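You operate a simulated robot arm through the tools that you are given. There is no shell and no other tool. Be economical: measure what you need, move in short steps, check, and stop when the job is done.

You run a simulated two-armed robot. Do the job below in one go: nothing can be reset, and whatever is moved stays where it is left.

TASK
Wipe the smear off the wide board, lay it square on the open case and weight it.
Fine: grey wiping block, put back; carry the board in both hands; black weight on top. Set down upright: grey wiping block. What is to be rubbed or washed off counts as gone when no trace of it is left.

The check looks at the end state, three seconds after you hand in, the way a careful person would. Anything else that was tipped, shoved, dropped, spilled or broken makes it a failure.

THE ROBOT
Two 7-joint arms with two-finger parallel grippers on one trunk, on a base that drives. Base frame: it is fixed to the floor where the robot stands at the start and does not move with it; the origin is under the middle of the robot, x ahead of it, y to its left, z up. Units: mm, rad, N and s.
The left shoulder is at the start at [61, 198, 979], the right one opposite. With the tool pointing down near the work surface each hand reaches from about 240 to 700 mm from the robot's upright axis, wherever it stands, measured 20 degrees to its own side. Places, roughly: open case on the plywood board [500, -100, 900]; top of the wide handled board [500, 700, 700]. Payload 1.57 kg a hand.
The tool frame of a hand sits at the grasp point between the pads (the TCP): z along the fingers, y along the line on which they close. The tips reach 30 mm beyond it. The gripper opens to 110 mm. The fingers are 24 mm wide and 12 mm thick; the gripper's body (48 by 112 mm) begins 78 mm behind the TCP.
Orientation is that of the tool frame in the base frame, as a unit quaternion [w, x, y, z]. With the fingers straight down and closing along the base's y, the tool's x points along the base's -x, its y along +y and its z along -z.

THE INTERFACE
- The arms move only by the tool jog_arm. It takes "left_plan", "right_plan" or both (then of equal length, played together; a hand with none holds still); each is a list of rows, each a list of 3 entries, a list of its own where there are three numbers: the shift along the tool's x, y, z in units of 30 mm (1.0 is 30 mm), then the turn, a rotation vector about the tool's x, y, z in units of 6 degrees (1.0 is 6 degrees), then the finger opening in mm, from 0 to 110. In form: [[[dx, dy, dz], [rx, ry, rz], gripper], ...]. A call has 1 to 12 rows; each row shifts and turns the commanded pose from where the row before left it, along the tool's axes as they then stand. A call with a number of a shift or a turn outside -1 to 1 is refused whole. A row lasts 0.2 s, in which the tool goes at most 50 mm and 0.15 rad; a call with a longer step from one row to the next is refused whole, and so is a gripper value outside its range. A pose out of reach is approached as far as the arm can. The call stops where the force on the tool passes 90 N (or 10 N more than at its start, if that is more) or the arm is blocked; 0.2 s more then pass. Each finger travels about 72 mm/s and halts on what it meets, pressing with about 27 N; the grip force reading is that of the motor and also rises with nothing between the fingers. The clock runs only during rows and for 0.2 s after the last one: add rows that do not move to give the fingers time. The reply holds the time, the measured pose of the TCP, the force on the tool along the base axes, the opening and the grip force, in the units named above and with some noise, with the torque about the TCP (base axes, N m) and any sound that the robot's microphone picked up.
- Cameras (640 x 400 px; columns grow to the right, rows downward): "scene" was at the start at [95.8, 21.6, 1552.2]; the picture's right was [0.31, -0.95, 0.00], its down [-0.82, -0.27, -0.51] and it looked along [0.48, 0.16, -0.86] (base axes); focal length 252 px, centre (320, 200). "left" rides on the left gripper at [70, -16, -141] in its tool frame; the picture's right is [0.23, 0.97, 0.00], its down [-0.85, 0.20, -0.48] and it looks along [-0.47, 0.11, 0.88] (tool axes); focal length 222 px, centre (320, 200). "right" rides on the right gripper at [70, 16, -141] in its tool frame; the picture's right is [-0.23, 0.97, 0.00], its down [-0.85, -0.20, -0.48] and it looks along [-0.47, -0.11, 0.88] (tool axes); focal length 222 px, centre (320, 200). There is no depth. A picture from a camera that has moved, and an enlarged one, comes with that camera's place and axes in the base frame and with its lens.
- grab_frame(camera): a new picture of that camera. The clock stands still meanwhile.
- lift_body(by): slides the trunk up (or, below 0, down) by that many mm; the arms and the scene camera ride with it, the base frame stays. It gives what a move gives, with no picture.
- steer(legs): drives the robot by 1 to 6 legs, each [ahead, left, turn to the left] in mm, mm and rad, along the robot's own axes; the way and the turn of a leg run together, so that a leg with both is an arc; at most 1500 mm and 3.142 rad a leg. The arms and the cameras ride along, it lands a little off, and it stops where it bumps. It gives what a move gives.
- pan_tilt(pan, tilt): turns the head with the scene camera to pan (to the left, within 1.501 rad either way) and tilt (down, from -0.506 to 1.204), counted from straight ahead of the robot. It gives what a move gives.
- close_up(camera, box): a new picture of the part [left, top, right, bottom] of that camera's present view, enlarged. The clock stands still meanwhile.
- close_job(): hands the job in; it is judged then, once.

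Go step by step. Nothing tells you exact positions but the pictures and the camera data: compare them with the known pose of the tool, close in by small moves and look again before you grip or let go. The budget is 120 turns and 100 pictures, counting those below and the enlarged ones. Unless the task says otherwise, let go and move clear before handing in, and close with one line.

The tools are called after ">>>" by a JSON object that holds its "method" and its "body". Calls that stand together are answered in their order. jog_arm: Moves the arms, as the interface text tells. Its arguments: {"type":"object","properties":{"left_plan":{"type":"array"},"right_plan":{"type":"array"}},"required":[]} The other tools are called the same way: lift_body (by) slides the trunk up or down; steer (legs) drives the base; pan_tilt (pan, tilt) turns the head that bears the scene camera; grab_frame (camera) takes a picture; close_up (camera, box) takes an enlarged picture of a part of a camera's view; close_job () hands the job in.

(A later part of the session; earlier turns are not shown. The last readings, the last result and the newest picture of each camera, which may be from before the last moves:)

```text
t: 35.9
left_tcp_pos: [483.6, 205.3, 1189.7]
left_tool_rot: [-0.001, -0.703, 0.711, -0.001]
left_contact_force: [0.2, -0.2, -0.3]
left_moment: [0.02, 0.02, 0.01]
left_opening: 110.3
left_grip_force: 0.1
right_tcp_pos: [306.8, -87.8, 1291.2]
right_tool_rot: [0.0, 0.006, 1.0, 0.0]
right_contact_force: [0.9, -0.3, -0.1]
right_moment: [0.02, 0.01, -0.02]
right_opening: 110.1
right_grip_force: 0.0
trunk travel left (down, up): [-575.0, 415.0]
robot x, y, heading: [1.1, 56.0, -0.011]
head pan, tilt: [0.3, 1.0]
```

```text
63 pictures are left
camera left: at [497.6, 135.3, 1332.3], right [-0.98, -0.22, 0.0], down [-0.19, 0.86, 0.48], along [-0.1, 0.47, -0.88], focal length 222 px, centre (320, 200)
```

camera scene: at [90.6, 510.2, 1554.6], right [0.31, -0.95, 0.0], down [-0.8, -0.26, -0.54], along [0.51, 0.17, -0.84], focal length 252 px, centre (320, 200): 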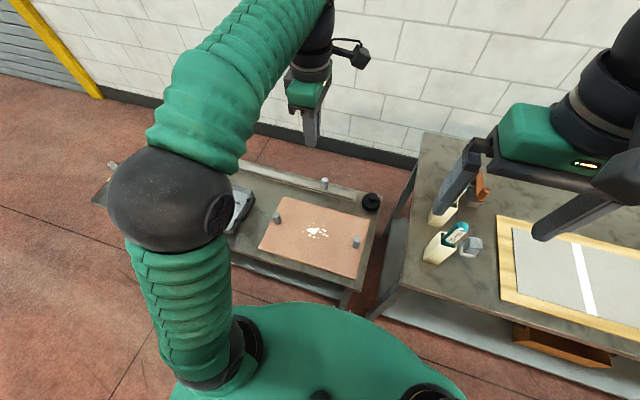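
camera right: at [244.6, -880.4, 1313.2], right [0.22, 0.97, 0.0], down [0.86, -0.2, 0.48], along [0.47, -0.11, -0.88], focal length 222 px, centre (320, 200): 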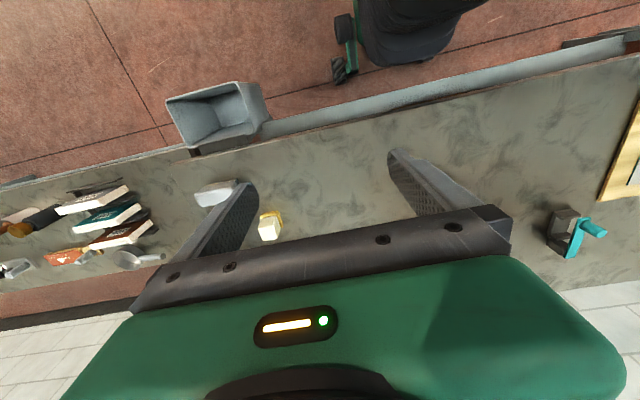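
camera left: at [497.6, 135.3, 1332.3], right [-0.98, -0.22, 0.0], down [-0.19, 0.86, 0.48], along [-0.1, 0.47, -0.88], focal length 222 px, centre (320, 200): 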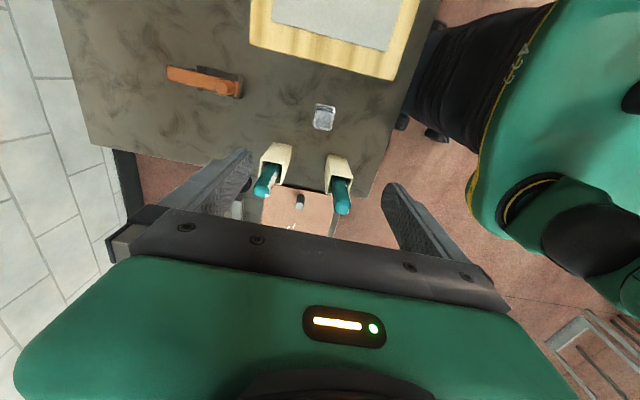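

>>> {"method": "jog_arm", "body": {"left_plan": [[[0.36, 0.21, 0.5], [0, 0, -0.1], 110], [[0, 0, 1], [0, 0, 0], 110], [[0, 0, 1], [0, 0, 0], 110], [[0, 0, 1], [0, 0, 0], 110], [[0, 0, 1], [0, 0, 0], 110], [[0, 0, 1], [0, 0, 0], 110], [[0, 0, 1], [0, 0, 0], 110], [[0, 0, 1], [0, 0, 0], 110], [[0, 0, 0.5], [0, 0, 0], 110]]}}

>>> {"method": "grab_frame", "body": {"camera": "left"}}

```text
t: 37.9
left_tcp_pos: [474.4, 195.0, 949.8]
left_tool_rot: [0.0, -0.707, 0.707, -0.001]
left_contact_force: [-0.2, 0.0, -0.2]
left_moment: [0.0, -0.02, 0.03]
left_opening: 109.8
left_grip_force: 0.0
right_tcp_pos: [307.5, -88.7, 1291.2]
right_tool_rot: [0.0, 0.006, 1.0, 0.0]
right_contact_force: [0.3, 0.0, 0.1]
right_moment: [0.01, 0.01, -0.04]
right_opening: 110.2
right_grip_force: 0.1
trunk travel left (down, up): [-575.0, 415.0]
robot x, y, heading: [2.7, 52.0, -0.015]
head pan, tilt: [0.3, 1.0]
```

```text
62 pictures are left
camera left: at [490.1, 125.2, 1091.2], right [-0.97, -0.23, 0.0], down [-0.2, 0.86, 0.48], along [-0.11, 0.47, -0.88], focal length 222 px, centre (320, 200)
```

left: 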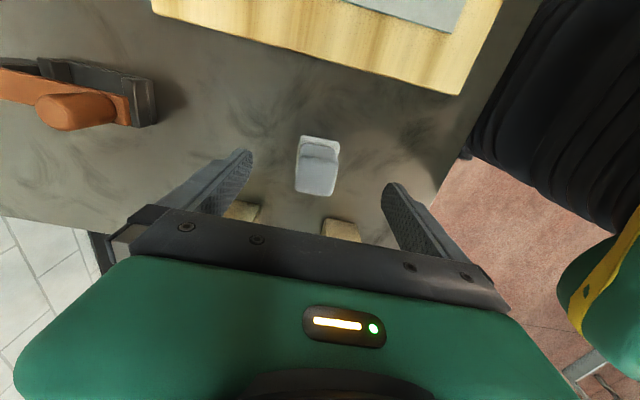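

>>> {"method": "jog_arm", "body": {"left_plan": [[[-0.05, -0.08, 0.5], [0, 0, 0], 110], [[0, 0, 0.5], [0, 0, 0], 110], [[0, 0, 0], [0, 0, 0], 110]]}}

>>> {"method": "jog_arm", "body": {"left_plan": [[[0, 0, 0], [0, 0, 0], 70], [[0, 0, 0], [0, 0, 0], 30], [[0, 0, 0], [0, 0, 0], 10], [[0, 0, 0], [0, 0, 0], 10], [[0, 0, 0], [0, 0, 0], 10], [[0, 0, -0.3], [0, 0, 0], 10], [[0, 0, -0.7], [0, 0, 0], 10]]}}

>>> {"method": "grab_frame", "body": {"camera": "left"}}

```text
t: 38.7
left_tcp_pos: [477.9, 195.9, 920.1]
left_tool_rot: [0.001, -0.707, 0.707, 0.0]
left_contact_force: [0.4, 0.1, 0.5]
left_moment: [-0.02, -0.01, 0.02]
left_opening: 110.0
left_grip_force: 0.0
right_tcp_pos: [306.9, -87.3, 1292.2]
right_tool_rot: [0.001, 0.005, 1.0, 0.001]
right_contact_force: [-0.8, 0.4, -0.1]
right_moment: [0.02, 0.01, -0.01]
right_opening: 110.0
right_grip_force: 0.1
trunk travel left (down, up): [-575.0, 415.0]
robot x, y, heading: [1.5, 52.6, -0.011]
head pan, tilt: [0.3, 1.0]
```

```text
t: 40.3
left_tcp_pos: [478.6, 195.2, 949.5]
left_tool_rot: [0.001, -0.707, 0.707, 0.0]
left_contact_force: [0.1, 0.0, -0.6]
left_moment: [-0.04, 0.02, 0.01]
left_opening: 32.9
left_grip_force: 26.8
right_tcp_pos: [306.1, -87.4, 1292.3]
right_tool_rot: [0.001, 0.005, 1.0, 0.0]
right_contact_force: [-0.6, 0.0, 0.0]
right_moment: [0.01, 0.01, 0.0]
right_opening: 110.1
right_grip_force: 0.3
trunk travel left (down, up): [-575.0, 415.0]
robot x, y, heading: [4.3, 55.9, -0.016]
head pan, tilt: [0.3, 1.0]
```

```text
61 pictures are left
camera left: at [493.5, 126.9, 1091.7], right [-0.97, -0.23, 0.0], down [-0.2, 0.86, 0.48], along [-0.11, 0.47, -0.88], focal length 222 px, centre (320, 200)
```

left: 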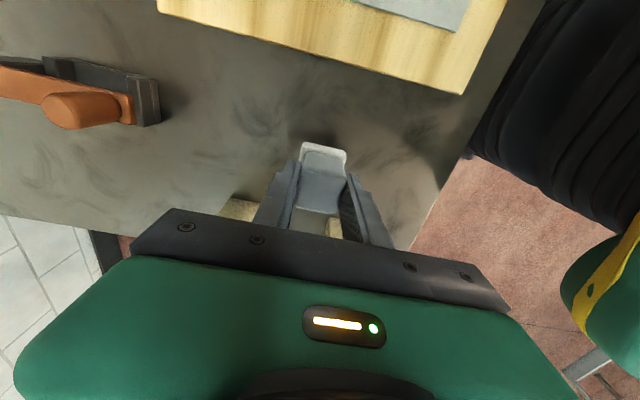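

Held now and lifted 29 mm. Put-back pose: TCP [478, 195.5, 920]. Raising high, then driving left.

>>> {"method": "jog_arm", "body": {"left_plan": [[[0, 0, -1], [0, 0, 0], 10], [[0, 0, -1], [0, 0, 0], 10], [[0, 0, -1], [0, 0, 0], 10], [[0, 0, -1], [0, 0, 0], 10], [[0, 0, -1], [0, 0, 0], 10], [[0, 0, -1], [0, 0, 0], 10], [[0, 0, -1], [0, 0, 0], 10], [[0, 0, -1], [0, 0, 0], 10]]}}

>>> {"method": "steer", "body": {"legs": [[0, 440, 0.013]]}}

>>> {"method": "pan_tilt", "body": {"pan": 0.3, "tilt": 1.1}}

>>> {"method": "grab_frame", "body": {"camera": "left"}}

>>> {"method": "grab_frame", "body": {"camera": "scene"}}

```text
t: 42.1
left_tcp_pos: [478.6, 195.9, 1189.8]
left_tool_rot: [0.0, 0.707, -0.707, 0.0]
left_contact_force: [-0.1, -0.5, -0.6]
left_moment: [0.01, -0.02, -0.02]
left_opening: 33.1
left_grip_force: 26.8
right_tcp_pos: [307.5, -86.6, 1291.4]
right_tool_rot: [0.0, 0.006, 1.0, 0.0]
right_contact_force: [-0.3, 0.4, -0.1]
right_moment: [-0.01, 0.03, 0.02]
right_opening: 110.1
right_grip_force: 0.0
trunk travel left (down, up): [-575.0, 415.0]
robot x, y, heading: [-0.1, 58.1, -0.018]
head pan, tilt: [0.3, 1.0]
```

```text
t: 44.7
left_tcp_pos: [480.3, 620.9, 1189.7]
left_tool_rot: [-0.002, 0.709, -0.705, -0.002]
left_contact_force: [0.7, -0.2, -0.6]
left_moment: [0.0, 0.02, 0.02]
left_opening: 33.4
left_grip_force: 27.1
right_tcp_pos: [312.6, 335.7, 1290.9]
right_tool_rot: [0.001, 0.002, 1.0, 0.003]
right_contact_force: [-0.4, 0.0, -0.1]
right_moment: [0.08, -0.01, 0.02]
right_opening: 110.0
right_grip_force: 0.1
trunk travel left (down, up): [-575.0, 415.0]
robot x, y, heading: [5.2, 484.3, -0.005]
head pan, tilt: [0.3, 1.0]
```

```text
t: 45.4
left_tcp_pos: [479.9, 626.1, 1189.5]
left_tool_rot: [-0.001, 0.709, -0.705, -0.001]
left_contact_force: [-0.1, -0.2, -0.6]
left_moment: [-0.01, 0.01, 0.02]
left_opening: 33.0
left_grip_force: 27.1
right_tcp_pos: [311.3, 341.0, 1292.3]
right_tool_rot: [0.0, 0.004, 1.0, 0.0]
right_contact_force: [-0.3, 0.2, -0.6]
right_moment: [0.0, 0.0, 0.01]
right_opening: 110.3
right_grip_force: 0.1
trunk travel left (down, up): [-575.0, 415.0]
robot x, y, heading: [4.5, 481.5, -0.004]
head pan, tilt: [0.3, 1.1]
```

```text
60 pictures are left
camera left: at [495.5, 556.2, 1331.5], right [-0.97, -0.23, 0.0], down [-0.2, 0.85, 0.48], along [-0.11, 0.47, -0.88], focal length 222 px, centre (320, 200)
```

left: 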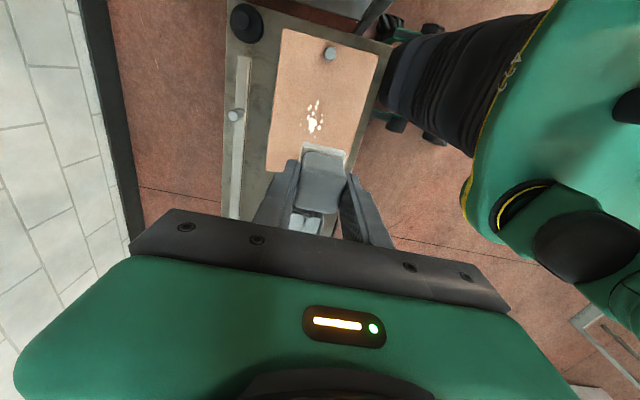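

```text
59 pictures are left
camera scene: at [97.7, 498.1, 1548.0], right [0.29, -0.96, 0.0], down [-0.85, -0.26, -0.45], along [0.43, 0.13, -0.89], focal length 252 px, centre (320, 200)
```

scene: 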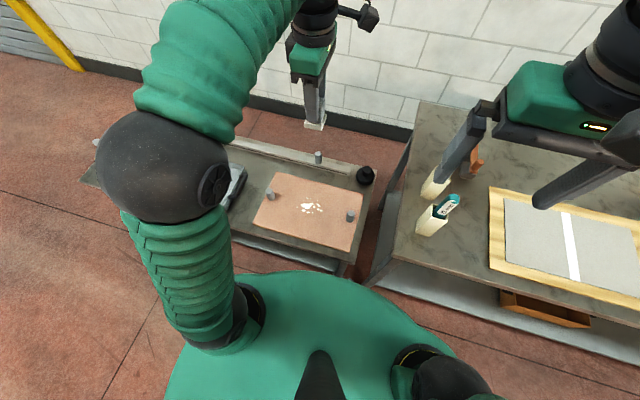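

Smear is near [482, 650]. I lower the trunk 250 mm and then look from close.

>>> {"method": "lift_body", "body": {"by": -250}}

>>> {"method": "grab_frame", "body": {"camera": "left"}}

>>> {"method": "grab_frame", "body": {"camera": "scene"}}

```text
t: 48.0
left_tcp_pos: [479.0, 628.7, 941.0]
left_tool_rot: [0.0, 0.709, -0.705, 0.001]
left_contact_force: [-0.2, -0.4, -0.9]
left_moment: [-0.03, 0.02, 0.01]
left_opening: 32.8
left_grip_force: 27.6
right_tcp_pos: [310.4, 343.5, 1042.8]
right_tool_rot: [0.0, 0.002, 1.0, -0.001]
right_contact_force: [-0.1, -0.3, -0.4]
right_moment: [-0.01, -0.03, 0.0]
right_opening: 110.2
right_grip_force: 0.0
trunk travel left (down, up): [-325.0, 665.0]
robot x, y, heading: [4.0, 480.8, -0.006]
head pan, tilt: [0.3, 1.1]
```

```text
58 pictures are left
camera left: at [495.0, 558.6, 1081.5], right [-0.97, -0.23, 0.0], down [-0.2, 0.85, 0.48], along [-0.11, 0.47, -0.88], focal length 222 px, centre (320, 200)
```

left: 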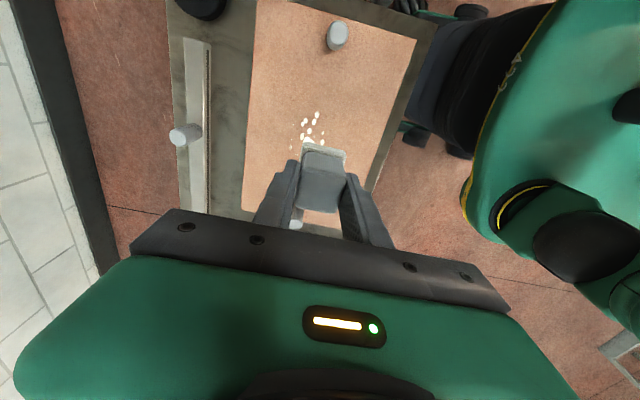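

```text
57 pictures are left
camera scene: at [97.1, 500.6, 1298.0], right [0.29, -0.96, 0.0], down [-0.85, -0.26, -0.45], along [0.43, 0.13, -0.89], focal length 252 px, centre (320, 200)
```

scene: 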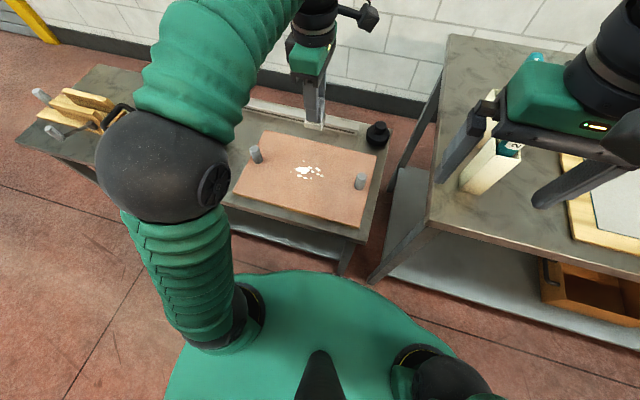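

>>> {"method": "jog_arm", "body": {"left_plan": [[[-0.2, 0, 1], [0, 0, 0], 10], [[-0.2, 0, 1], [0, 0, 0], 10], [[-0.2, 0, 1], [0, 0, 0], 10], [[0, 0, 1], [0, 0, 0], 10], [[0, 0, 1], [0, 0, 0], 10], [[0, 0, 0.7], [0, 0, 0], 10]]}}

>>> {"method": "close_up", "body": {"camera": "scene", "box": [220, 80, 400, 230]}}

>>> {"method": "grab_frame", "body": {"camera": "left"}}

```text
t: 49.4
left_tcp_pos: [478.7, 646.3, 769.5]
left_tool_rot: [0.001, 0.709, -0.705, 0.0]
left_contact_force: [0.2, 0.7, -0.8]
left_moment: [0.0, 0.01, 0.0]
left_opening: 32.9
left_grip_force: 26.7
right_tcp_pos: [310.9, 343.7, 1043.2]
right_tool_rot: [0.0, 0.002, 1.0, 0.0]
right_contact_force: [-0.2, 0.7, 0.2]
right_moment: [0.02, -0.01, -0.01]
right_opening: 110.0
right_grip_force: 0.0
trunk travel left (down, up): [-325.0, 665.0]
robot x, y, heading: [3.3, 486.0, -0.007]
head pan, tilt: [0.3, 1.1]
```

```text
2.67 times, centred on (310, 155) of scene
camera zoom: at [97.5, 500.7, 1297.9], right [0.29, -0.96, 0.0], down [-0.85, -0.26, -0.45], along [0.43, 0.13, -0.89], focal length 671 px, centre (347, 320)
```

zoom: 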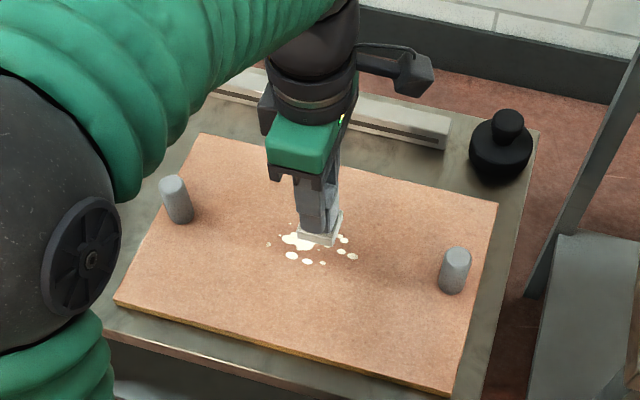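

```text
55 pictures are left
camera left: at [494.1, 577.0, 911.3], right [-0.97, -0.23, 0.0], down [-0.2, 0.85, 0.48], along [-0.11, 0.47, -0.88], focal length 222 px, centre (320, 200)
```

left: 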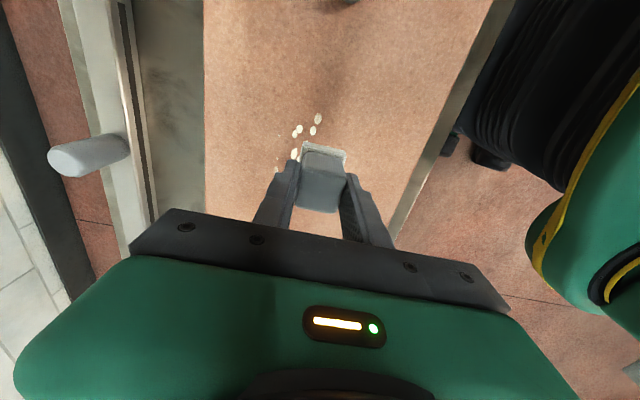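

Smear spans roughly x 455–530, y 600–703. I go down gently to find contact.

>>> {"method": "jog_arm", "body": {"left_plan": [[[0, 0, 0.5], [0, 0, 0], 10], [[0, 0, 0.5], [0, 0, 0], 10], [[0, 0, 0.1], [0, 0, 0], 10], [[0, 0, 0.1], [0, 0, 0], 10]]}}

```text
t: 50.4
left_tcp_pos: [479.7, 644.5, 733.9]
left_tool_rot: [0.0, 0.709, -0.705, -0.001]
left_contact_force: [-0.7, -0.7, 0.1]
left_moment: [0.0, -0.03, 0.0]
left_opening: 33.0
left_grip_force: 27.1
right_tcp_pos: [310.2, 343.5, 1043.2]
right_tool_rot: [-0.001, 0.002, 1.0, 0.0]
right_contact_force: [-0.2, -0.3, 0.4]
right_moment: [-0.02, -0.02, -0.02]
right_opening: 110.0
right_grip_force: 0.0
trunk travel left (down, up): [-325.0, 665.0]
robot x, y, heading: [4.5, 482.3, -0.002]
head pan, tilt: [0.3, 1.1]
```

>>> {"method": "jog_arm", "body": {"left_plan": [[[0, 0, 0.1], [0, 0, 0], 10], [[0, 0, 0.1], [0, 0, 0], 10]]}}

>>> {"method": "jog_arm", "body": {"left_plan": [[[0, 0, 0.1], [0, 0, 0], 10]]}}

>>> {"method": "jog_arm", "body": {"left_plan": [[[0, 0, 0.1], [0, 0, 0], 10]]}}

>>> {"method": "grab_frame", "body": {"camera": "left"}}

```text
t: 51.0
left_tcp_pos: [479.5, 646.0, 725.2]
left_tool_rot: [-0.001, 0.709, -0.705, 0.001]
left_contact_force: [0.5, -0.2, -0.7]
left_moment: [0.01, 0.0, -0.02]
left_opening: 33.1
left_grip_force: 27.3
right_tcp_pos: [310.9, 343.7, 1042.5]
right_tool_rot: [-0.001, 0.002, 1.0, 0.0]
right_contact_force: [-0.1, -0.6, -0.1]
right_moment: [-0.01, 0.03, 0.02]
right_opening: 109.7
right_grip_force: 0.0
trunk travel left (down, up): [-325.0, 665.0]
robot x, y, heading: [4.1, 483.3, -0.004]
head pan, tilt: [0.3, 1.1]
```

```text
t: 51.4
left_tcp_pos: [479.0, 646.7, 722.6]
left_tool_rot: [0.001, 0.709, -0.706, -0.001]
left_contact_force: [1.2, 0.4, -0.3]
left_moment: [0.01, -0.03, 0.0]
left_opening: 32.9
left_grip_force: 27.1
right_tcp_pos: [311.0, 343.2, 1041.6]
right_tool_rot: [0.0, 0.003, 1.0, -0.001]
right_contact_force: [0.6, -0.3, 0.0]
right_moment: [-0.01, -0.01, -0.04]
right_opening: 110.0
right_grip_force: 0.1
trunk travel left (down, up): [-325.0, 665.0]
robot x, y, heading: [5.3, 481.5, -0.008]
head pan, tilt: [0.3, 1.1]
```

```text
t: 51.8
left_tcp_pos: [479.1, 646.3, 719.2]
left_tool_rot: [0.0, 0.709, -0.705, 0.0]
left_contact_force: [0.0, 0.2, -1.1]
left_moment: [-0.01, 0.02, 0.03]
left_opening: 33.4
left_grip_force: 27.1
right_tcp_pos: [310.5, 344.2, 1041.8]
right_tool_rot: [0.001, 0.003, 1.0, 0.0]
right_contact_force: [0.2, -0.1, -0.4]
right_moment: [-0.01, 0.03, 0.02]
right_opening: 110.2
right_grip_force: 0.0
trunk travel left (down, up): [-325.0, 665.0]
robot x, y, heading: [5.1, 486.4, -0.008]
head pan, tilt: [0.3, 1.1]
```

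```text
54 pictures are left
camera left: at [494.9, 576.8, 861.6], right [-0.97, -0.23, 0.0], down [-0.2, 0.85, 0.48], along [-0.11, 0.47, -0.88], focal length 222 px, centre (320, 200)
```

left: 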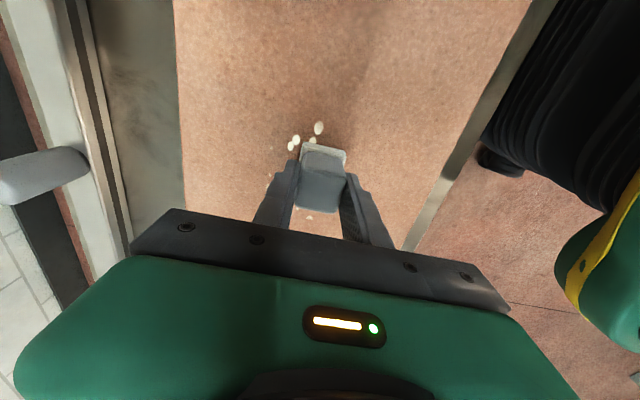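

>>> {"method": "jog_arm", "body": {"left_plan": [[[0, 0, 0.1], [0, 0, 0], 10]]}}

>>> {"method": "jog_arm", "body": {"left_plan": [[[0, 0, 0.1], [0, 0, 0], 10]]}}

>>> {"method": "jog_arm", "body": {"left_plan": [[[0, 0, 0.1], [0, 0, 0], 10]]}}

>>> {"method": "close_up", "body": {"camera": "scene", "box": [260, 120, 370, 210]}}

```text
t: 52.2
left_tcp_pos: [477.9, 646.8, 717.9]
left_tool_rot: [0.0, 0.708, -0.706, 0.0]
left_contact_force: [0.8, 0.4, -0.1]
left_moment: [-0.01, -0.01, 0.01]
left_opening: 33.3
left_grip_force: 26.6
right_tcp_pos: [310.6, 343.5, 1041.4]
right_tool_rot: [0.0, 0.002, 1.0, -0.001]
right_contact_force: [0.6, -0.1, 0.0]
right_moment: [0.03, 0.02, -0.02]
right_opening: 110.0
right_grip_force: 0.1
trunk travel left (down, up): [-325.0, 665.0]
robot x, y, heading: [5.5, 486.9, -0.004]
head pan, tilt: [0.3, 1.1]
```

```text
t: 52.6
left_tcp_pos: [478.7, 646.2, 715.0]
left_tool_rot: [0.0, 0.709, -0.705, 0.0]
left_contact_force: [-0.5, 0.7, 3.9]
left_moment: [0.0, 0.04, 0.0]
left_opening: 33.0
left_grip_force: 27.0
right_tcp_pos: [311.1, 343.6, 1042.4]
right_tool_rot: [0.001, 0.003, 1.0, 0.0]
right_contact_force: [0.2, -0.2, 0.9]
right_moment: [0.0, 0.0, 0.01]
right_opening: 109.8
right_grip_force: 0.1
trunk travel left (down, up): [-325.0, 665.0]
robot x, y, heading: [4.1, 484.5, -0.008]
head pan, tilt: [0.3, 1.1]
```

```text
t: 53.0
left_tcp_pos: [478.1, 648.3, 715.4]
left_tool_rot: [-0.002, 0.709, -0.705, 0.003]
left_contact_force: [-0.6, 1.7, 24.1]
left_moment: [0.1, 0.32, 0.01]
left_opening: 33.2
left_grip_force: 27.5
right_tcp_pos: [308.0, 342.2, 1043.8]
right_tool_rot: [0.001, 0.003, 1.0, 0.0]
right_contact_force: [0.3, -0.1, 0.4]
right_moment: [0.02, -0.03, 0.01]
right_opening: 109.6
right_grip_force: 0.0
trunk travel left (down, up): [-325.0, 665.0]
robot x, y, heading: [5.5, 482.7, -0.006]
head pan, tilt: [0.3, 1.1]
```

```text
4.44 times, centred on (315, 165) of scene
camera zoom: at [94.0, 499.8, 1298.7], right [0.29, -0.96, 0.0], down [-0.85, -0.26, -0.46], along [0.44, 0.13, -0.89], focal length 1119 px, centre (342, 356)
```

zoom: 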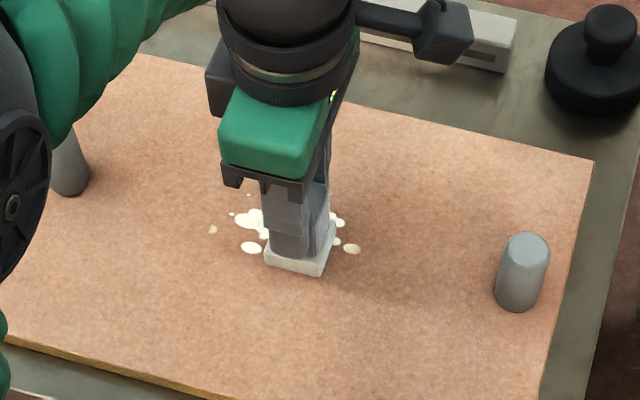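

Contact at z≈715. I ease the pressure a little and start wiping in lanes along y.

>>> {"method": "jog_arm", "body": {"left_plan": [[[0.7, 0, -0.04], [0, 0, 0], 10], [[0.75, 0, 0], [0, 0, 0], 10], [[0, 0.77, 0], [0, 0, 0], 10], [[-0.83, 0, 0], [0, 0, 0], 10], [[-0.83, 0, 0], [0, 0, 0], 10], [[-0.83, 0, 0], [0, 0, 0], 10], [[-0.83, 0, 0], [0, 0, 0], 10], [[0, -0.8, 0], [0, 0, 0], 10], [[0.83, 0, 0], [0, 0, 0], 10], [[0.83, 0, 0], [0, 0, 0], 10], [[0.83, 0, 0], [0, 0, 0], 10], [[0.83, 0, 0], [0, 0, 0], 10]]}}

>>> {"method": "close_up", "body": {"camera": "scene", "box": [230, 110, 390, 230]}}

```text
t: 55.6
left_tcp_pos: [479.0, 601.8, 712.6]
left_tool_rot: [0.0, 0.709, -0.705, 0.0]
left_contact_force: [-1.5, 10.8, 23.4]
left_moment: [0.4, 0.04, -0.04]
left_opening: 33.0
left_grip_force: 27.5
right_tcp_pos: [309.4, 344.6, 1043.4]
right_tool_rot: [0.001, 0.003, 1.0, -0.001]
right_contact_force: [-0.3, 0.4, -0.1]
right_moment: [-0.02, -0.03, 0.03]
right_opening: 109.8
right_grip_force: 0.1
trunk travel left (down, up): [-325.0, 665.0]
robot x, y, heading: [7.0, 481.7, -0.002]
head pan, tilt: [0.3, 1.1]
```

```text
3.33 times, centred on (310, 170) of scene
camera zoom: at [93.9, 501.8, 1298.3], right [0.29, -0.96, 0.0], down [-0.85, -0.26, -0.45], along [0.44, 0.13, -0.89], focal length 839 px, centre (353, 300)
```

zoom: 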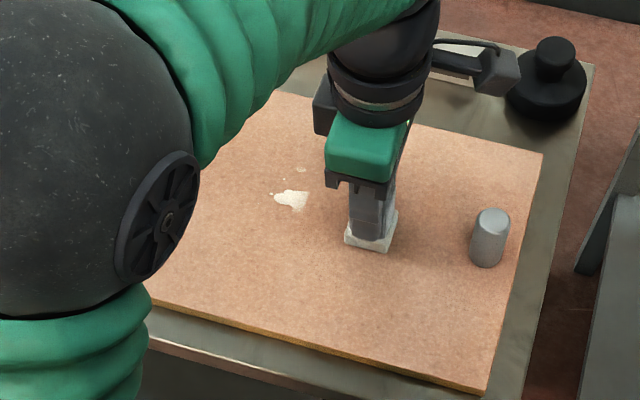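

Wiping works well. Next lanes further out in x.

>>> {"method": "jog_arm", "body": {"left_plan": [[[0, -0.7, 0], [0, 0, 0], 10], [[-0.85, 0, 0], [0, 0, 0], 10], [[-0.85, 0, 0], [0, 0, 0], 10], [[-0.85, 0, 0], [0, 0, 0], 10], [[-0.85, 0, 0], [0, 0, 0], 10], [[0, -0.7, 0], [0, 0, 0], 10], [[0.85, 0, 0], [0, 0, 0], 10], [[0.85, 0, 0], [0, 0, 0], 10], [[0.85, 0, 0], [0, 0, 0], 10], [[0.85, 0, 0], [0, 0, 0], 10]]}}

>>> {"method": "jog_arm", "body": {"left_plan": [[[0, 1, 0], [0, 0, 0], 10], [[-0.9, 0, 0], [0, 0, 0], 10], [[-0.9, 0, 0], [0, 0, 0], 10], [[-0.9, 0, 0], [0, 0, 0], 10], [[-0.9, 0, 0], [0, 0, 0], 10], [[0, 0.6, 0], [0, 0, 0], 10], [[0.85, 0, 0], [0, 0, 0], 10], [[0.85, 0, 0], [0, 0, 0], 10], [[0.85, 0, 0], [0, 0, 0], 10]]}}

>>> {"method": "close_up", "body": {"camera": "scene", "box": [230, 110, 390, 230]}}

```text
t: 57.8
left_tcp_pos: [523.6, 603.1, 713.5]
left_tool_rot: [0.0, 0.71, -0.705, 0.001]
left_contact_force: [-1.1, 4.2, 10.0]
left_moment: [0.14, 0.08, -0.01]
left_opening: 33.1
left_grip_force: 27.2
right_tcp_pos: [310.0, 343.3, 1043.4]
right_tool_rot: [0.0, 0.003, 1.0, 0.001]
right_contact_force: [-0.1, -0.3, 0.5]
right_moment: [-0.01, -0.01, 0.0]
right_opening: 109.9
right_grip_force: 0.1
trunk travel left (down, up): [-325.0, 665.0]
robot x, y, heading: [6.5, 486.7, -0.001]
head pan, tilt: [0.3, 1.1]
```

```text
t: 59.8
left_tcp_pos: [471.1, 634.8, 713.2]
left_tool_rot: [-0.001, 0.709, -0.705, 0.001]
left_contact_force: [-0.3, 9.0, 17.3]
left_moment: [0.45, 0.04, 0.01]
left_opening: 33.1
left_grip_force: 26.5
right_tcp_pos: [308.9, 343.3, 1042.5]
right_tool_rot: [0.001, 0.002, 1.0, -0.001]
right_contact_force: [-0.3, -0.1, 0.3]
right_moment: [-0.01, 0.01, 0.03]
right_opening: 110.0
right_grip_force: 0.1
trunk travel left (down, up): [-325.0, 665.0]
robot x, y, heading: [3.3, 480.6, -0.008]
head pan, tilt: [0.3, 1.1]
```

```text
3.33 times, centred on (310, 170) of scene
camera zoom: at [94.6, 500.9, 1298.2], right [0.29, -0.96, 0.0], down [-0.85, -0.26, -0.45], along [0.43, 0.13, -0.89], focal length 839 px, centre (353, 300)
```

zoom: 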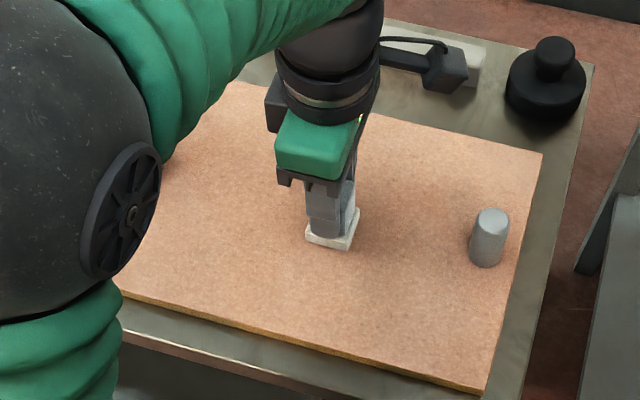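

Looks clean. I lift clear and check the board fully.

>>> {"method": "jog_arm", "body": {"left_plan": [[[0.5, 0, -1], [0, 0, 0], 10], [[0.5, 0, -1], [0, 0, 0], 10], [[0, 0, -1], [0, 0, 0], 10], [[0, 0, -1], [0, 0, 0], 10], [[0, 0, -1], [0, 0, 0], 10], [[0, 0, -1], [0, 0, 0], 10], [[0, 0, -1], [0, 0, 0], 10], [[0, 0, -1], [0, 0, 0], 10]]}}

>>> {"method": "close_up", "body": {"camera": "scene", "box": [220, 110, 380, 230]}}

>>> {"method": "close_up", "body": {"camera": "left", "box": [220, 0, 460, 170]}}

```text
t: 61.6
left_tcp_pos: [475.2, 603.6, 952.8]
left_tool_rot: [0.001, 0.708, -0.706, -0.001]
left_contact_force: [0.0, -0.2, -0.8]
left_moment: [0.0, -0.02, 0.03]
left_opening: 33.1
left_grip_force: 27.1
right_tcp_pos: [311.2, 343.8, 1042.4]
right_tool_rot: [0.0, 0.003, 1.0, 0.0]
right_contact_force: [0.2, -0.9, -0.8]
right_moment: [0.0, 0.02, -0.04]
right_opening: 110.1
right_grip_force: 0.0
trunk travel left (down, up): [-325.0, 665.0]
robot x, y, heading: [2.7, 483.8, 0.002]
head pan, tilt: [0.3, 1.1]
```

```text
3.33 times, centred on (300, 170) of scene
camera zoom: at [97.2, 500.5, 1297.9], right [0.29, -0.96, 0.0], down [-0.85, -0.26, -0.45], along [0.43, 0.13, -0.89], focal length 839 px, centre (387, 300)
```

zoom: 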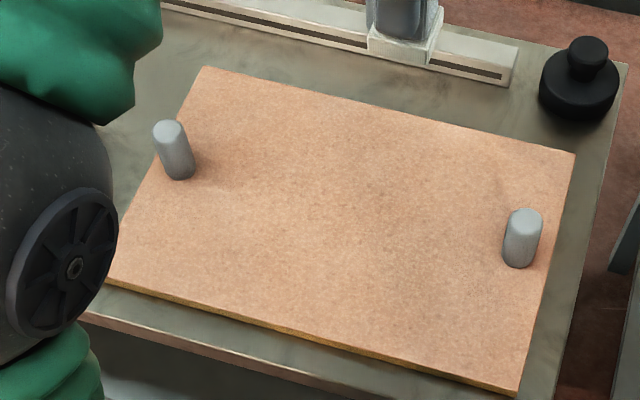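

```text
2.35 times, centred on (340, 85) of left
camera zoom: at [491.5, 534.1, 1094.3], right [-0.97, -0.23, 0.0], down [-0.2, 0.85, 0.48], along [-0.11, 0.47, -0.88], focal length 523 px, centre (273, 471)
```

zoom: 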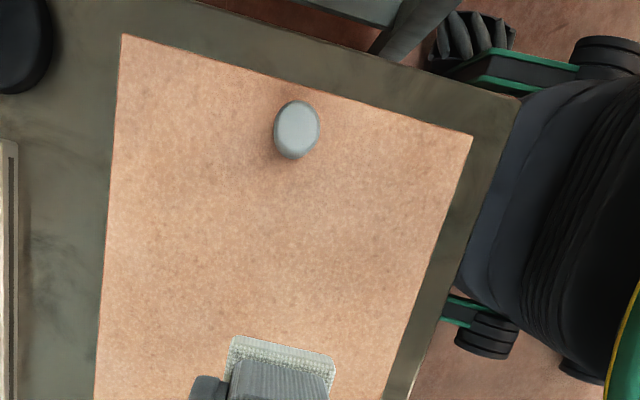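

The board is spotless. Now I raise the trunk and return the block to its place.

>>> {"method": "lift_body", "body": {"by": 250}}

>>> {"method": "steer", "body": {"legs": [[0, -425, 0]]}}

>>> {"method": "pan_tilt", "body": {"pan": 0.3, "tilt": 1.0}}

```text
t: 64.1
left_tcp_pos: [476.6, 604.1, 1201.6]
left_tool_rot: [0.0, 0.71, -0.704, 0.0]
left_contact_force: [0.2, -0.6, -0.6]
left_moment: [-0.02, 0.0, 0.04]
left_opening: 33.2
left_grip_force: 26.5
right_tcp_pos: [311.0, 343.6, 1290.7]
right_tool_rot: [0.0, 0.003, 1.0, 0.001]
right_contact_force: [-0.2, -0.9, -0.3]
right_moment: [0.01, 0.01, 0.02]
right_opening: 109.9
right_grip_force: 0.1
trunk travel left (down, up): [-575.0, 415.0]
robot x, y, heading: [3.2, 485.8, -0.005]
head pan, tilt: [0.3, 1.1]
```

```text
t: 66.7
left_tcp_pos: [474.1, 191.7, 1202.0]
left_tool_rot: [0.002, 0.708, -0.706, 0.001]
left_contact_force: [0.3, -0.3, -1.0]
left_moment: [0.0, 0.0, 0.0]
left_opening: 32.9
left_grip_force: 26.9
right_tcp_pos: [308.3, -67.9, 1292.0]
right_tool_rot: [0.0, 0.004, 1.0, -0.002]
right_contact_force: [0.5, 0.4, 0.4]
right_moment: [-0.03, 0.0, -0.01]
right_opening: 109.9
right_grip_force: 0.0
trunk travel left (down, up): [-575.0, 415.0]
robot x, y, heading: [-0.3, 65.6, -0.01]
head pan, tilt: [0.3, 1.1]
```

```text
t: 67.4
left_tcp_pos: [473.0, 187.2, 1202.6]
left_tool_rot: [0.001, 0.709, -0.705, 0.0]
left_contact_force: [-0.4, 0.0, -1.4]
left_moment: [0.01, 0.03, -0.03]
left_opening: 33.3
left_grip_force: 27.7
right_tcp_pos: [308.3, -72.9, 1291.4]
right_tool_rot: [0.001, 0.003, 1.0, 0.0]
right_contact_force: [-0.6, -0.2, 0.0]
right_moment: [0.03, -0.01, 0.02]
right_opening: 110.1
right_grip_force: 0.1
trunk travel left (down, up): [-575.0, 415.0]
robot x, y, heading: [2.4, 65.7, -0.009]
head pan, tilt: [0.3, 1.0]
```

>>> {"method": "jog_arm", "body": {"left_plan": [[[-0.28, -0.17, 0.07], [0, 0, 0], 10], [[0, 0, 1], [0, 0, 0], 10], [[0, 0, 1], [0, 0, 0], 10], [[0, 0, 1], [0, 0, 0], 10], [[0, 0, 1], [0, 0, 0], 10], [[0, 0, 1], [0, 0, 0], 10], [[0, 0, 1], [0, 0, 0], 10], [[0, 0, 1], [0, 0, 0], 10], [[0, 0, 1], [0, 0, 0], 10], [[0, 0, 0.7], [0, 0, 0], 10]]}}

>>> {"method": "close_up", "body": {"camera": "scene", "box": [250, 150, 370, 250]}}

```text
t: 69.6
left_tcp_pos: [477.6, 194.3, 937.0]
left_tool_rot: [0.0, 0.709, -0.706, 0.0]
left_contact_force: [-0.3, -0.6, -1.2]
left_moment: [0.04, -0.01, 0.0]
left_opening: 32.9
left_grip_force: 27.1
right_tcp_pos: [308.1, -74.9, 1292.1]
right_tool_rot: [0.0, 0.004, 1.0, 0.0]
right_contact_force: [-0.6, 0.0, 0.3]
right_moment: [0.0, 0.0, -0.02]
right_opening: 110.3
right_grip_force: 0.1
trunk travel left (down, up): [-575.0, 415.0]
robot x, y, heading: [2.4, 66.1, -0.008]
head pan, tilt: [0.3, 1.0]
```

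```text
4.00 times, centred on (310, 200) of scene
camera zoom: at [102.3, 84.4, 1554.5], right [0.29, -0.96, 0.0], down [-0.81, -0.24, -0.54], along [0.52, 0.16, -0.84], focal length 1007 px, centre (360, 200)
```

zoom: 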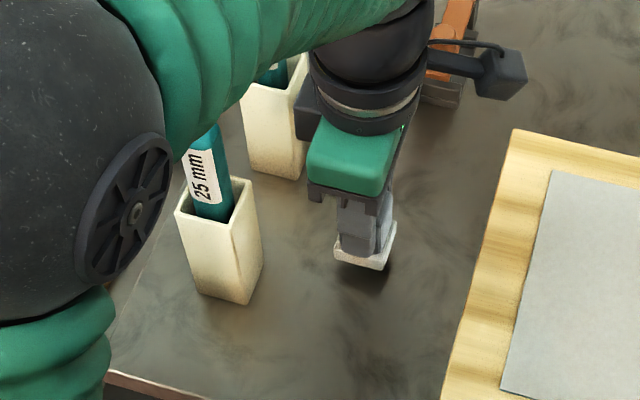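

>>> {"method": "jog_arm", "body": {"left_plan": [[[-0.03, 0, 0.3], [0, 0, 0], 10], [[0, 0, 0.2], [0, 0, 0], 10]]}}

>>> {"method": "jog_arm", "body": {"left_plan": [[[0, 0, 0.08], [0, 0, 0], 10]]}}

```text
t: 70.2
left_tcp_pos: [478.0, 195.3, 922.7]
left_tool_rot: [0.0, 0.709, -0.705, 0.0]
left_contact_force: [0.2, 0.1, -1.0]
left_moment: [0.02, -0.03, 0.0]
left_opening: 33.1
left_grip_force: 27.0
right_tcp_pos: [308.0, -74.5, 1292.0]
right_tool_rot: [0.001, 0.004, 1.0, 0.0]
right_contact_force: [0.6, 0.0, 0.4]
right_moment: [0.01, 0.03, 0.0]
right_opening: 109.8
right_grip_force: 0.1
trunk travel left (down, up): [-575.0, 415.0]
robot x, y, heading: [4.2, 63.2, -0.008]
head pan, tilt: [0.3, 1.0]
```

```text
t: 70.6
left_tcp_pos: [478.4, 193.5, 919.8]
left_tool_rot: [-0.001, 0.708, -0.706, 0.0]
left_contact_force: [0.1, 0.1, -0.7]
left_moment: [-0.01, 0.01, -0.02]
left_opening: 33.1
left_grip_force: 27.4
right_tcp_pos: [307.1, -74.9, 1292.3]
right_tool_rot: [0.001, 0.005, 1.0, 0.001]
right_contact_force: [0.2, -0.4, -0.7]
right_moment: [0.0, 0.0, 0.04]
right_opening: 110.2
right_grip_force: 0.0
trunk travel left (down, up): [-575.0, 415.0]
robot x, y, heading: [1.3, 63.6, -0.006]
head pan, tilt: [0.3, 1.0]
```

>>> {"method": "jog_arm", "body": {"left_plan": [[[0, 0, 0.07], [0, 0, 0], 10]]}}

>>> {"method": "jog_arm", "body": {"left_plan": [[[0, 0, 0.07], [0, 0, 0], 10]]}}

>>> {"method": "jog_arm", "body": {"left_plan": [[[0, 0, 0.07], [0, 0, 0], 10]]}}

```text
t: 71.0
left_tcp_pos: [477.2, 195.4, 920.9]
left_tool_rot: [0.001, 0.709, -0.705, 0.0]
left_contact_force: [0.0, 0.3, -1.1]
left_moment: [-0.02, 0.01, 0.01]
left_opening: 33.1
left_grip_force: 26.7
right_tcp_pos: [307.1, -74.3, 1291.8]
right_tool_rot: [0.001, 0.004, 1.0, 0.0]
right_contact_force: [0.0, 0.7, 0.3]
right_moment: [-0.03, -0.04, -0.03]
right_opening: 110.0
right_grip_force: 0.1
trunk travel left (down, up): [-575.0, 415.0]
robot x, y, heading: [2.1, 67.1, -0.007]
head pan, tilt: [0.3, 1.0]
```

```text
t: 71.4
left_tcp_pos: [478.7, 194.0, 918.2]
left_tool_rot: [-0.001, 0.708, -0.706, 0.001]
left_contact_force: [0.8, 0.7, 3.7]
left_moment: [-0.02, 0.07, -0.02]
left_opening: 33.2
left_grip_force: 27.1
right_tcp_pos: [307.7, -74.8, 1291.7]
right_tool_rot: [0.0, 0.004, 1.0, 0.0]
right_contact_force: [0.6, -0.7, 0.5]
right_moment: [0.02, 0.03, 0.03]
right_opening: 110.3
right_grip_force: 0.2
trunk travel left (down, up): [-575.0, 415.0]
robot x, y, heading: [2.7, 63.4, -0.003]
head pan, tilt: [0.3, 1.0]
```

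```text
t: 71.8
left_tcp_pos: [478.2, 194.4, 918.2]
left_tool_rot: [-0.002, 0.709, -0.706, 0.002]
left_contact_force: [-0.2, 3.4, 21.9]
left_moment: [0.08, 0.29, -0.04]
left_opening: 32.9
left_grip_force: 26.8
right_tcp_pos: [305.4, -75.1, 1293.4]
right_tool_rot: [0.003, 0.004, 1.0, 0.0]
right_contact_force: [0.5, -0.2, 0.0]
right_moment: [0.02, -0.01, 0.0]
right_opening: 110.1
right_grip_force: 0.1
trunk travel left (down, up): [-575.0, 415.0]
robot x, y, heading: [5.7, 66.3, -0.004]
head pan, tilt: [0.3, 1.0]
```

Block touches the bench at 918. Ease off, open, and rise.

>>> {"method": "jog_arm", "body": {"left_plan": [[[0, 0, -0.06], [0, 0, 0], 12], [[0, 0, 0], [0, 0, 0], 40], [[0, 0, 0], [0, 0, 0], 60], [[0, 0, 0], [0, 0, 0], 80], [[0, 0, 0], [0, 0, 0], 80], [[0, 0, -0.5], [0, 0, 0], 80], [[0, 0, -1], [0, 0, 0], 80], [[0, 0, -1], [0, 0, 0], 80], [[0, 0, -1], [0, 0, 0], 80], [[0, 0, -1], [0, 0, 0], 80], [[0, 0, -1], [0, 0, 0], 80], [[0, 0, -1], [0, 0, 0], 80]]}}

>>> {"method": "jog_arm", "body": {"left_plan": [[[0, 0, -1], [0, 0, 0], 110], [[0, 0, -1], [0, 0, 0], 110], [[0, 0, -1], [0, 0, 0], 110]]}}

>>> {"method": "grab_frame", "body": {"camera": "left"}}

>>> {"method": "grab_frame", "body": {"camera": "scene"}}

```text
t: 74.4
left_tcp_pos: [475.9, 195.8, 1113.7]
left_tool_rot: [0.0, 0.708, -0.706, 0.0]
left_contact_force: [-0.2, 0.0, 0.0]
left_moment: [0.0, 0.03, -0.01]
left_opening: 80.0
left_grip_force: 0.1
right_tcp_pos: [307.0, -76.0, 1292.0]
right_tool_rot: [0.001, 0.004, 1.0, 0.0]
right_contact_force: [-0.1, 0.8, 0.0]
right_moment: [-0.01, -0.01, 0.02]
right_opening: 110.1
right_grip_force: 0.0
trunk travel left (down, up): [-575.0, 415.0]
robot x, y, heading: [4.4, 66.7, -0.007]
head pan, tilt: [0.3, 1.0]
```

```text
t: 75.2
left_tcp_pos: [476.9, 195.6, 1203.9]
left_tool_rot: [0.0, 0.708, -0.706, 0.0]
left_contact_force: [-0.8, 0.1, -1.0]
left_moment: [0.0, 0.01, -0.03]
left_opening: 110.0
left_grip_force: 0.0
right_tcp_pos: [307.7, -74.5, 1291.9]
right_tool_rot: [0.001, 0.004, 1.0, 0.0]
right_contact_force: [0.2, 0.3, -0.1]
right_moment: [-0.01, 0.02, 0.0]
right_opening: 109.8
right_grip_force: 0.1
trunk travel left (down, up): [-575.0, 415.0]
robot x, y, heading: [-1.0, 63.7, -0.011]
head pan, tilt: [0.3, 1.0]
```

```text
47 pictures are left
camera left: at [492.6, 125.7, 1345.1], right [-0.97, -0.23, 0.0], down [-0.2, 0.85, 0.48], along [-0.11, 0.47, -0.88], focal length 222 px, centre (320, 200)
```

left: 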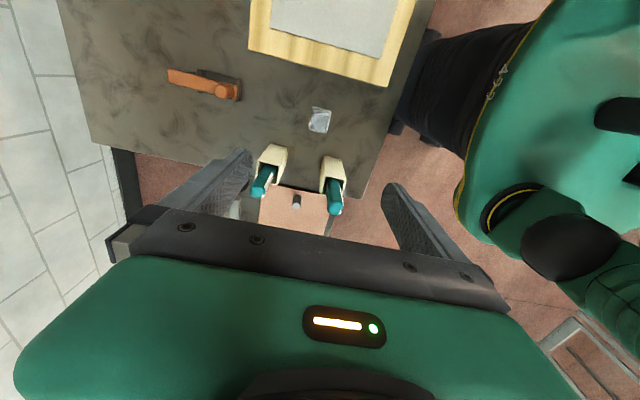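

```text
46 pictures are left
camera scene: at [101.7, 84.3, 1554.5], right [0.29, -0.96, 0.0], down [-0.81, -0.24, -0.54], along [0.52, 0.16, -0.84], focal length 252 px, centre (320, 200)
```

scene: 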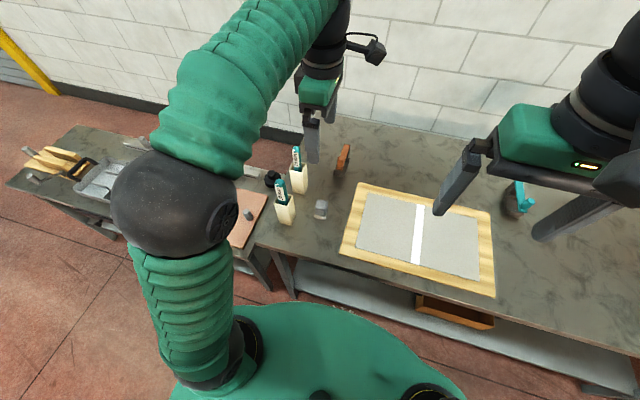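

Block is back and upright. Now I measure the case with the right-hand camera from here.

>>> {"method": "close_up", "body": {"camera": "right", "box": [120, 60, 520, 310]}}

```text
1.60 times, centred on (320, 185) of right
camera zoom: at [238.8, -57.6, 1432.9], right [0.24, 0.97, 0.0], down [0.85, -0.21, 0.48], along [0.47, -0.11, -0.88], focal length 355 px, centre (320, 224)
```

zoom: 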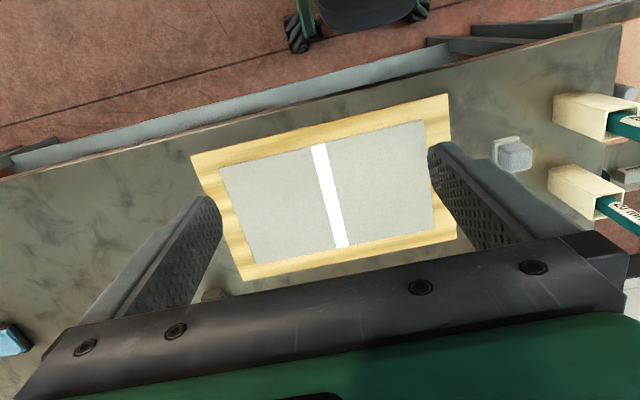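

I'll drive to face the case, moving the left hand aside and turning the right hand 90° (its fingers closing along x, camera inward) for the later two-handed grip.

>>> {"method": "jog_arm", "body": {"left_plan": [[[-1, 0, 0], [0, 0, 0], 110], [[-1, 0, 0], [0, 0, 0], 110], [[-1, 0, 0], [0, 0, 0], 110], [[-1, 0, 0], [0, 0, 0], 110], [[-1, 0, 0], [0, 0, 0], 110], [[-1, 0, 0], [0, 0, 0], 110], [[0, 0, 0], [0, 0, 0], 110], [[0, 0, 0], [0, 0, 0], 110]], "right_plan": [[[0, -1, 0], [0, 0, 1], 110], [[0, 0, 0], [0, 0, 1], 110], [[0, 0, 0], [0, 0, 1], 110], [[0, 0, 0], [0, 0, 1], 110], [[0, 0, 0], [0, 0, 1], 110], [[0, 0, 0], [0, 0, 1], 110], [[0, 0, 0], [0, 0, 1], 110], [[0, 0, 0], [0, 0, 1], 110]]}}

>>> {"method": "jog_arm", "body": {"right_plan": [[[0, 0, 0], [0, 0, 1], 110], [[0, 0, 0], [0, 0, 1], 110], [[0, 0, 0], [0, 0, 1], 110], [[0, 0, 0], [0, 0, 1], 110], [[0, 0, 0], [0, 0, 1], 110], [[0, 0, 0], [0, 0, 1], 110], [[0, 0, 0], [0, 0, 1], 110], [[-1, 0, 0], [0, 0, 0], 110], [[-1, 0, 0], [0, 0, 0], 110], [[-1, 0, 0], [0, 0, 0], 110]]}}

>>> {"method": "steer", "body": {"legs": [[0, -172, 0.01]]}}

>>> {"method": "pan_tilt", "body": {"pan": 0.0, "tilt": 1.05}}

>>> {"method": "grab_frame", "body": {"camera": "scene"}}

```text
t: 77.0
left_tcp_pos: [476.2, 375.7, 1204.0]
left_tool_rot: [0.0, 0.708, -0.706, 0.0]
left_contact_force: [0.0, -0.7, 0.1]
left_moment: [-0.01, 0.01, -0.01]
left_opening: 110.1
left_grip_force: 0.0
right_tcp_pos: [308.8, -105.1, 1293.0]
right_tool_rot: [0.001, 0.412, 0.911, 0.0]
right_contact_force: [0.6, -0.5, -0.7]
right_moment: [-0.03, -0.03, -0.01]
right_opening: 109.9
right_grip_force: 0.0
trunk travel left (down, up): [-575.0, 415.0]
robot x, y, heading: [4.8, 63.5, -0.006]
head pan, tilt: [0.3, 1.0]
```

```text
t: 79.2
left_tcp_pos: [475.5, 374.2, 1203.9]
left_tool_rot: [0.0, 0.709, -0.706, 0.0]
left_contact_force: [-0.6, -0.4, -0.4]
left_moment: [0.03, -0.02, 0.04]
left_opening: 110.1
left_grip_force: 0.1
right_tcp_pos: [306.8, -195.3, 1292.3]
right_tool_rot: [0.0, 0.711, 0.704, 0.0]
right_contact_force: [0.3, -0.5, 0.2]
right_moment: [0.03, 0.03, 0.01]
right_opening: 110.0
right_grip_force: 0.1
trunk travel left (down, up): [-575.0, 415.0]
robot x, y, heading: [5.3, 67.5, -0.006]
head pan, tilt: [0.3, 1.0]
```

```text
t: 80.6
left_tcp_pos: [471.5, 222.6, 1202.6]
left_tool_rot: [0.001, 0.712, -0.702, 0.002]
left_contact_force: [-0.2, -0.3, -0.6]
left_moment: [0.03, 0.0, -0.02]
left_opening: 110.2
left_grip_force: 0.0
right_tcp_pos: [309.1, -346.5, 1293.9]
right_tool_rot: [0.003, 0.706, 0.708, -0.001]
right_contact_force: [0.6, -0.3, 0.6]
right_moment: [0.02, -0.01, 0.05]
right_opening: 109.9
right_grip_force: 0.1
trunk travel left (down, up): [-575.0, 415.0]
robot x, y, heading: [1.8, -98.6, 0.006]
head pan, tilt: [0.3, 1.0]
```

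```text
t: 81.4
left_tcp_pos: [472.1, 216.8, 1204.8]
left_tool_rot: [-0.001, 0.712, -0.702, 0.0]
left_contact_force: [0.9, -0.2, 0.0]
left_moment: [-0.01, 0.0, 0.0]
left_opening: 110.0
left_grip_force: 0.2
right_tcp_pos: [309.5, -352.5, 1293.0]
right_tool_rot: [0.001, 0.706, 0.708, 0.001]
right_contact_force: [-0.6, 0.3, 0.7]
right_moment: [0.01, 0.01, -0.01]
right_opening: 110.0
right_grip_force: 0.0
trunk travel left (down, up): [-575.0, 415.0]
robot x, y, heading: [4.8, -93.9, 0.008]
head pan, tilt: [0.0, 1.051]
```

```text
44 pictures are left
camera scene: at [100.9, -93.2, 1551.1], right [0.01, -1.0, 0.0], down [-0.87, -0.01, -0.5], along [0.5, 0.0, -0.87], focal length 252 px, centre (320, 200)
```

scene: 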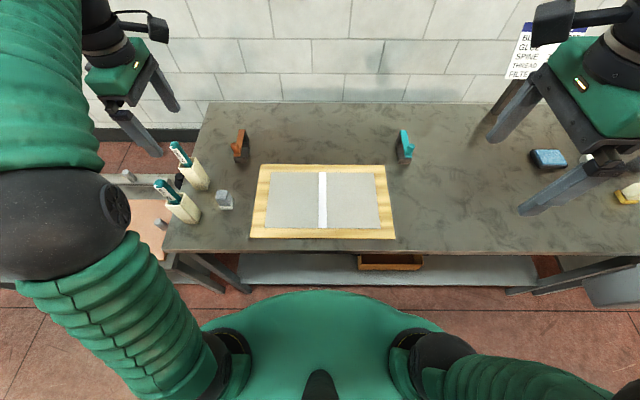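

>>> {"method": "close_up", "body": {"camera": "scene", "box": [240, 150, 330, 250]}}

>>> {"method": "close_up", "body": {"camera": "scene", "box": [315, 150, 405, 250]}}

```text
4.00 times, centred on (285, 200) of scene
camera zoom: at [100.9, -93.2, 1551.1], right [0.01, -1.0, 0.0], down [-0.87, -0.01, -0.5], along [0.5, 0.0, -0.87], focal length 1007 px, centre (460, 200)
```

zoom: 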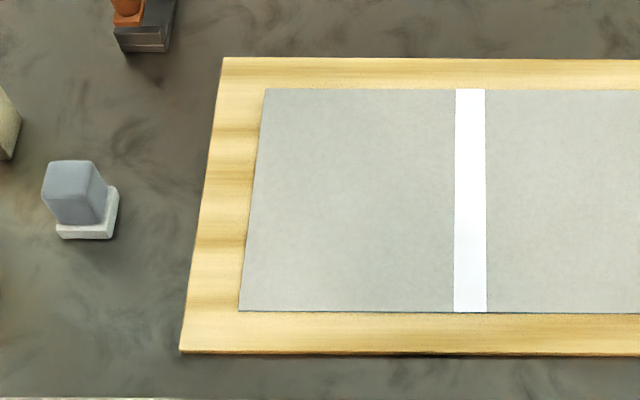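

```text
4.00 times, centred on (360, 200) of scene
camera zoom: at [100.9, -93.2, 1551.1], right [0.01, -1.0, 0.0], down [-0.87, -0.01, -0.5], along [0.5, 0.0, -0.87], focal length 1007 px, centre (160, 200)
```

zoom: 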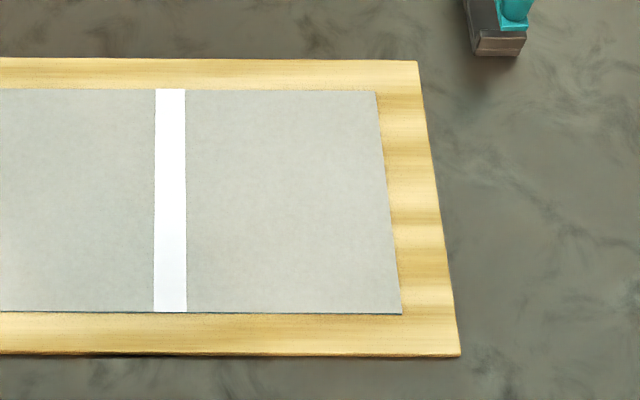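

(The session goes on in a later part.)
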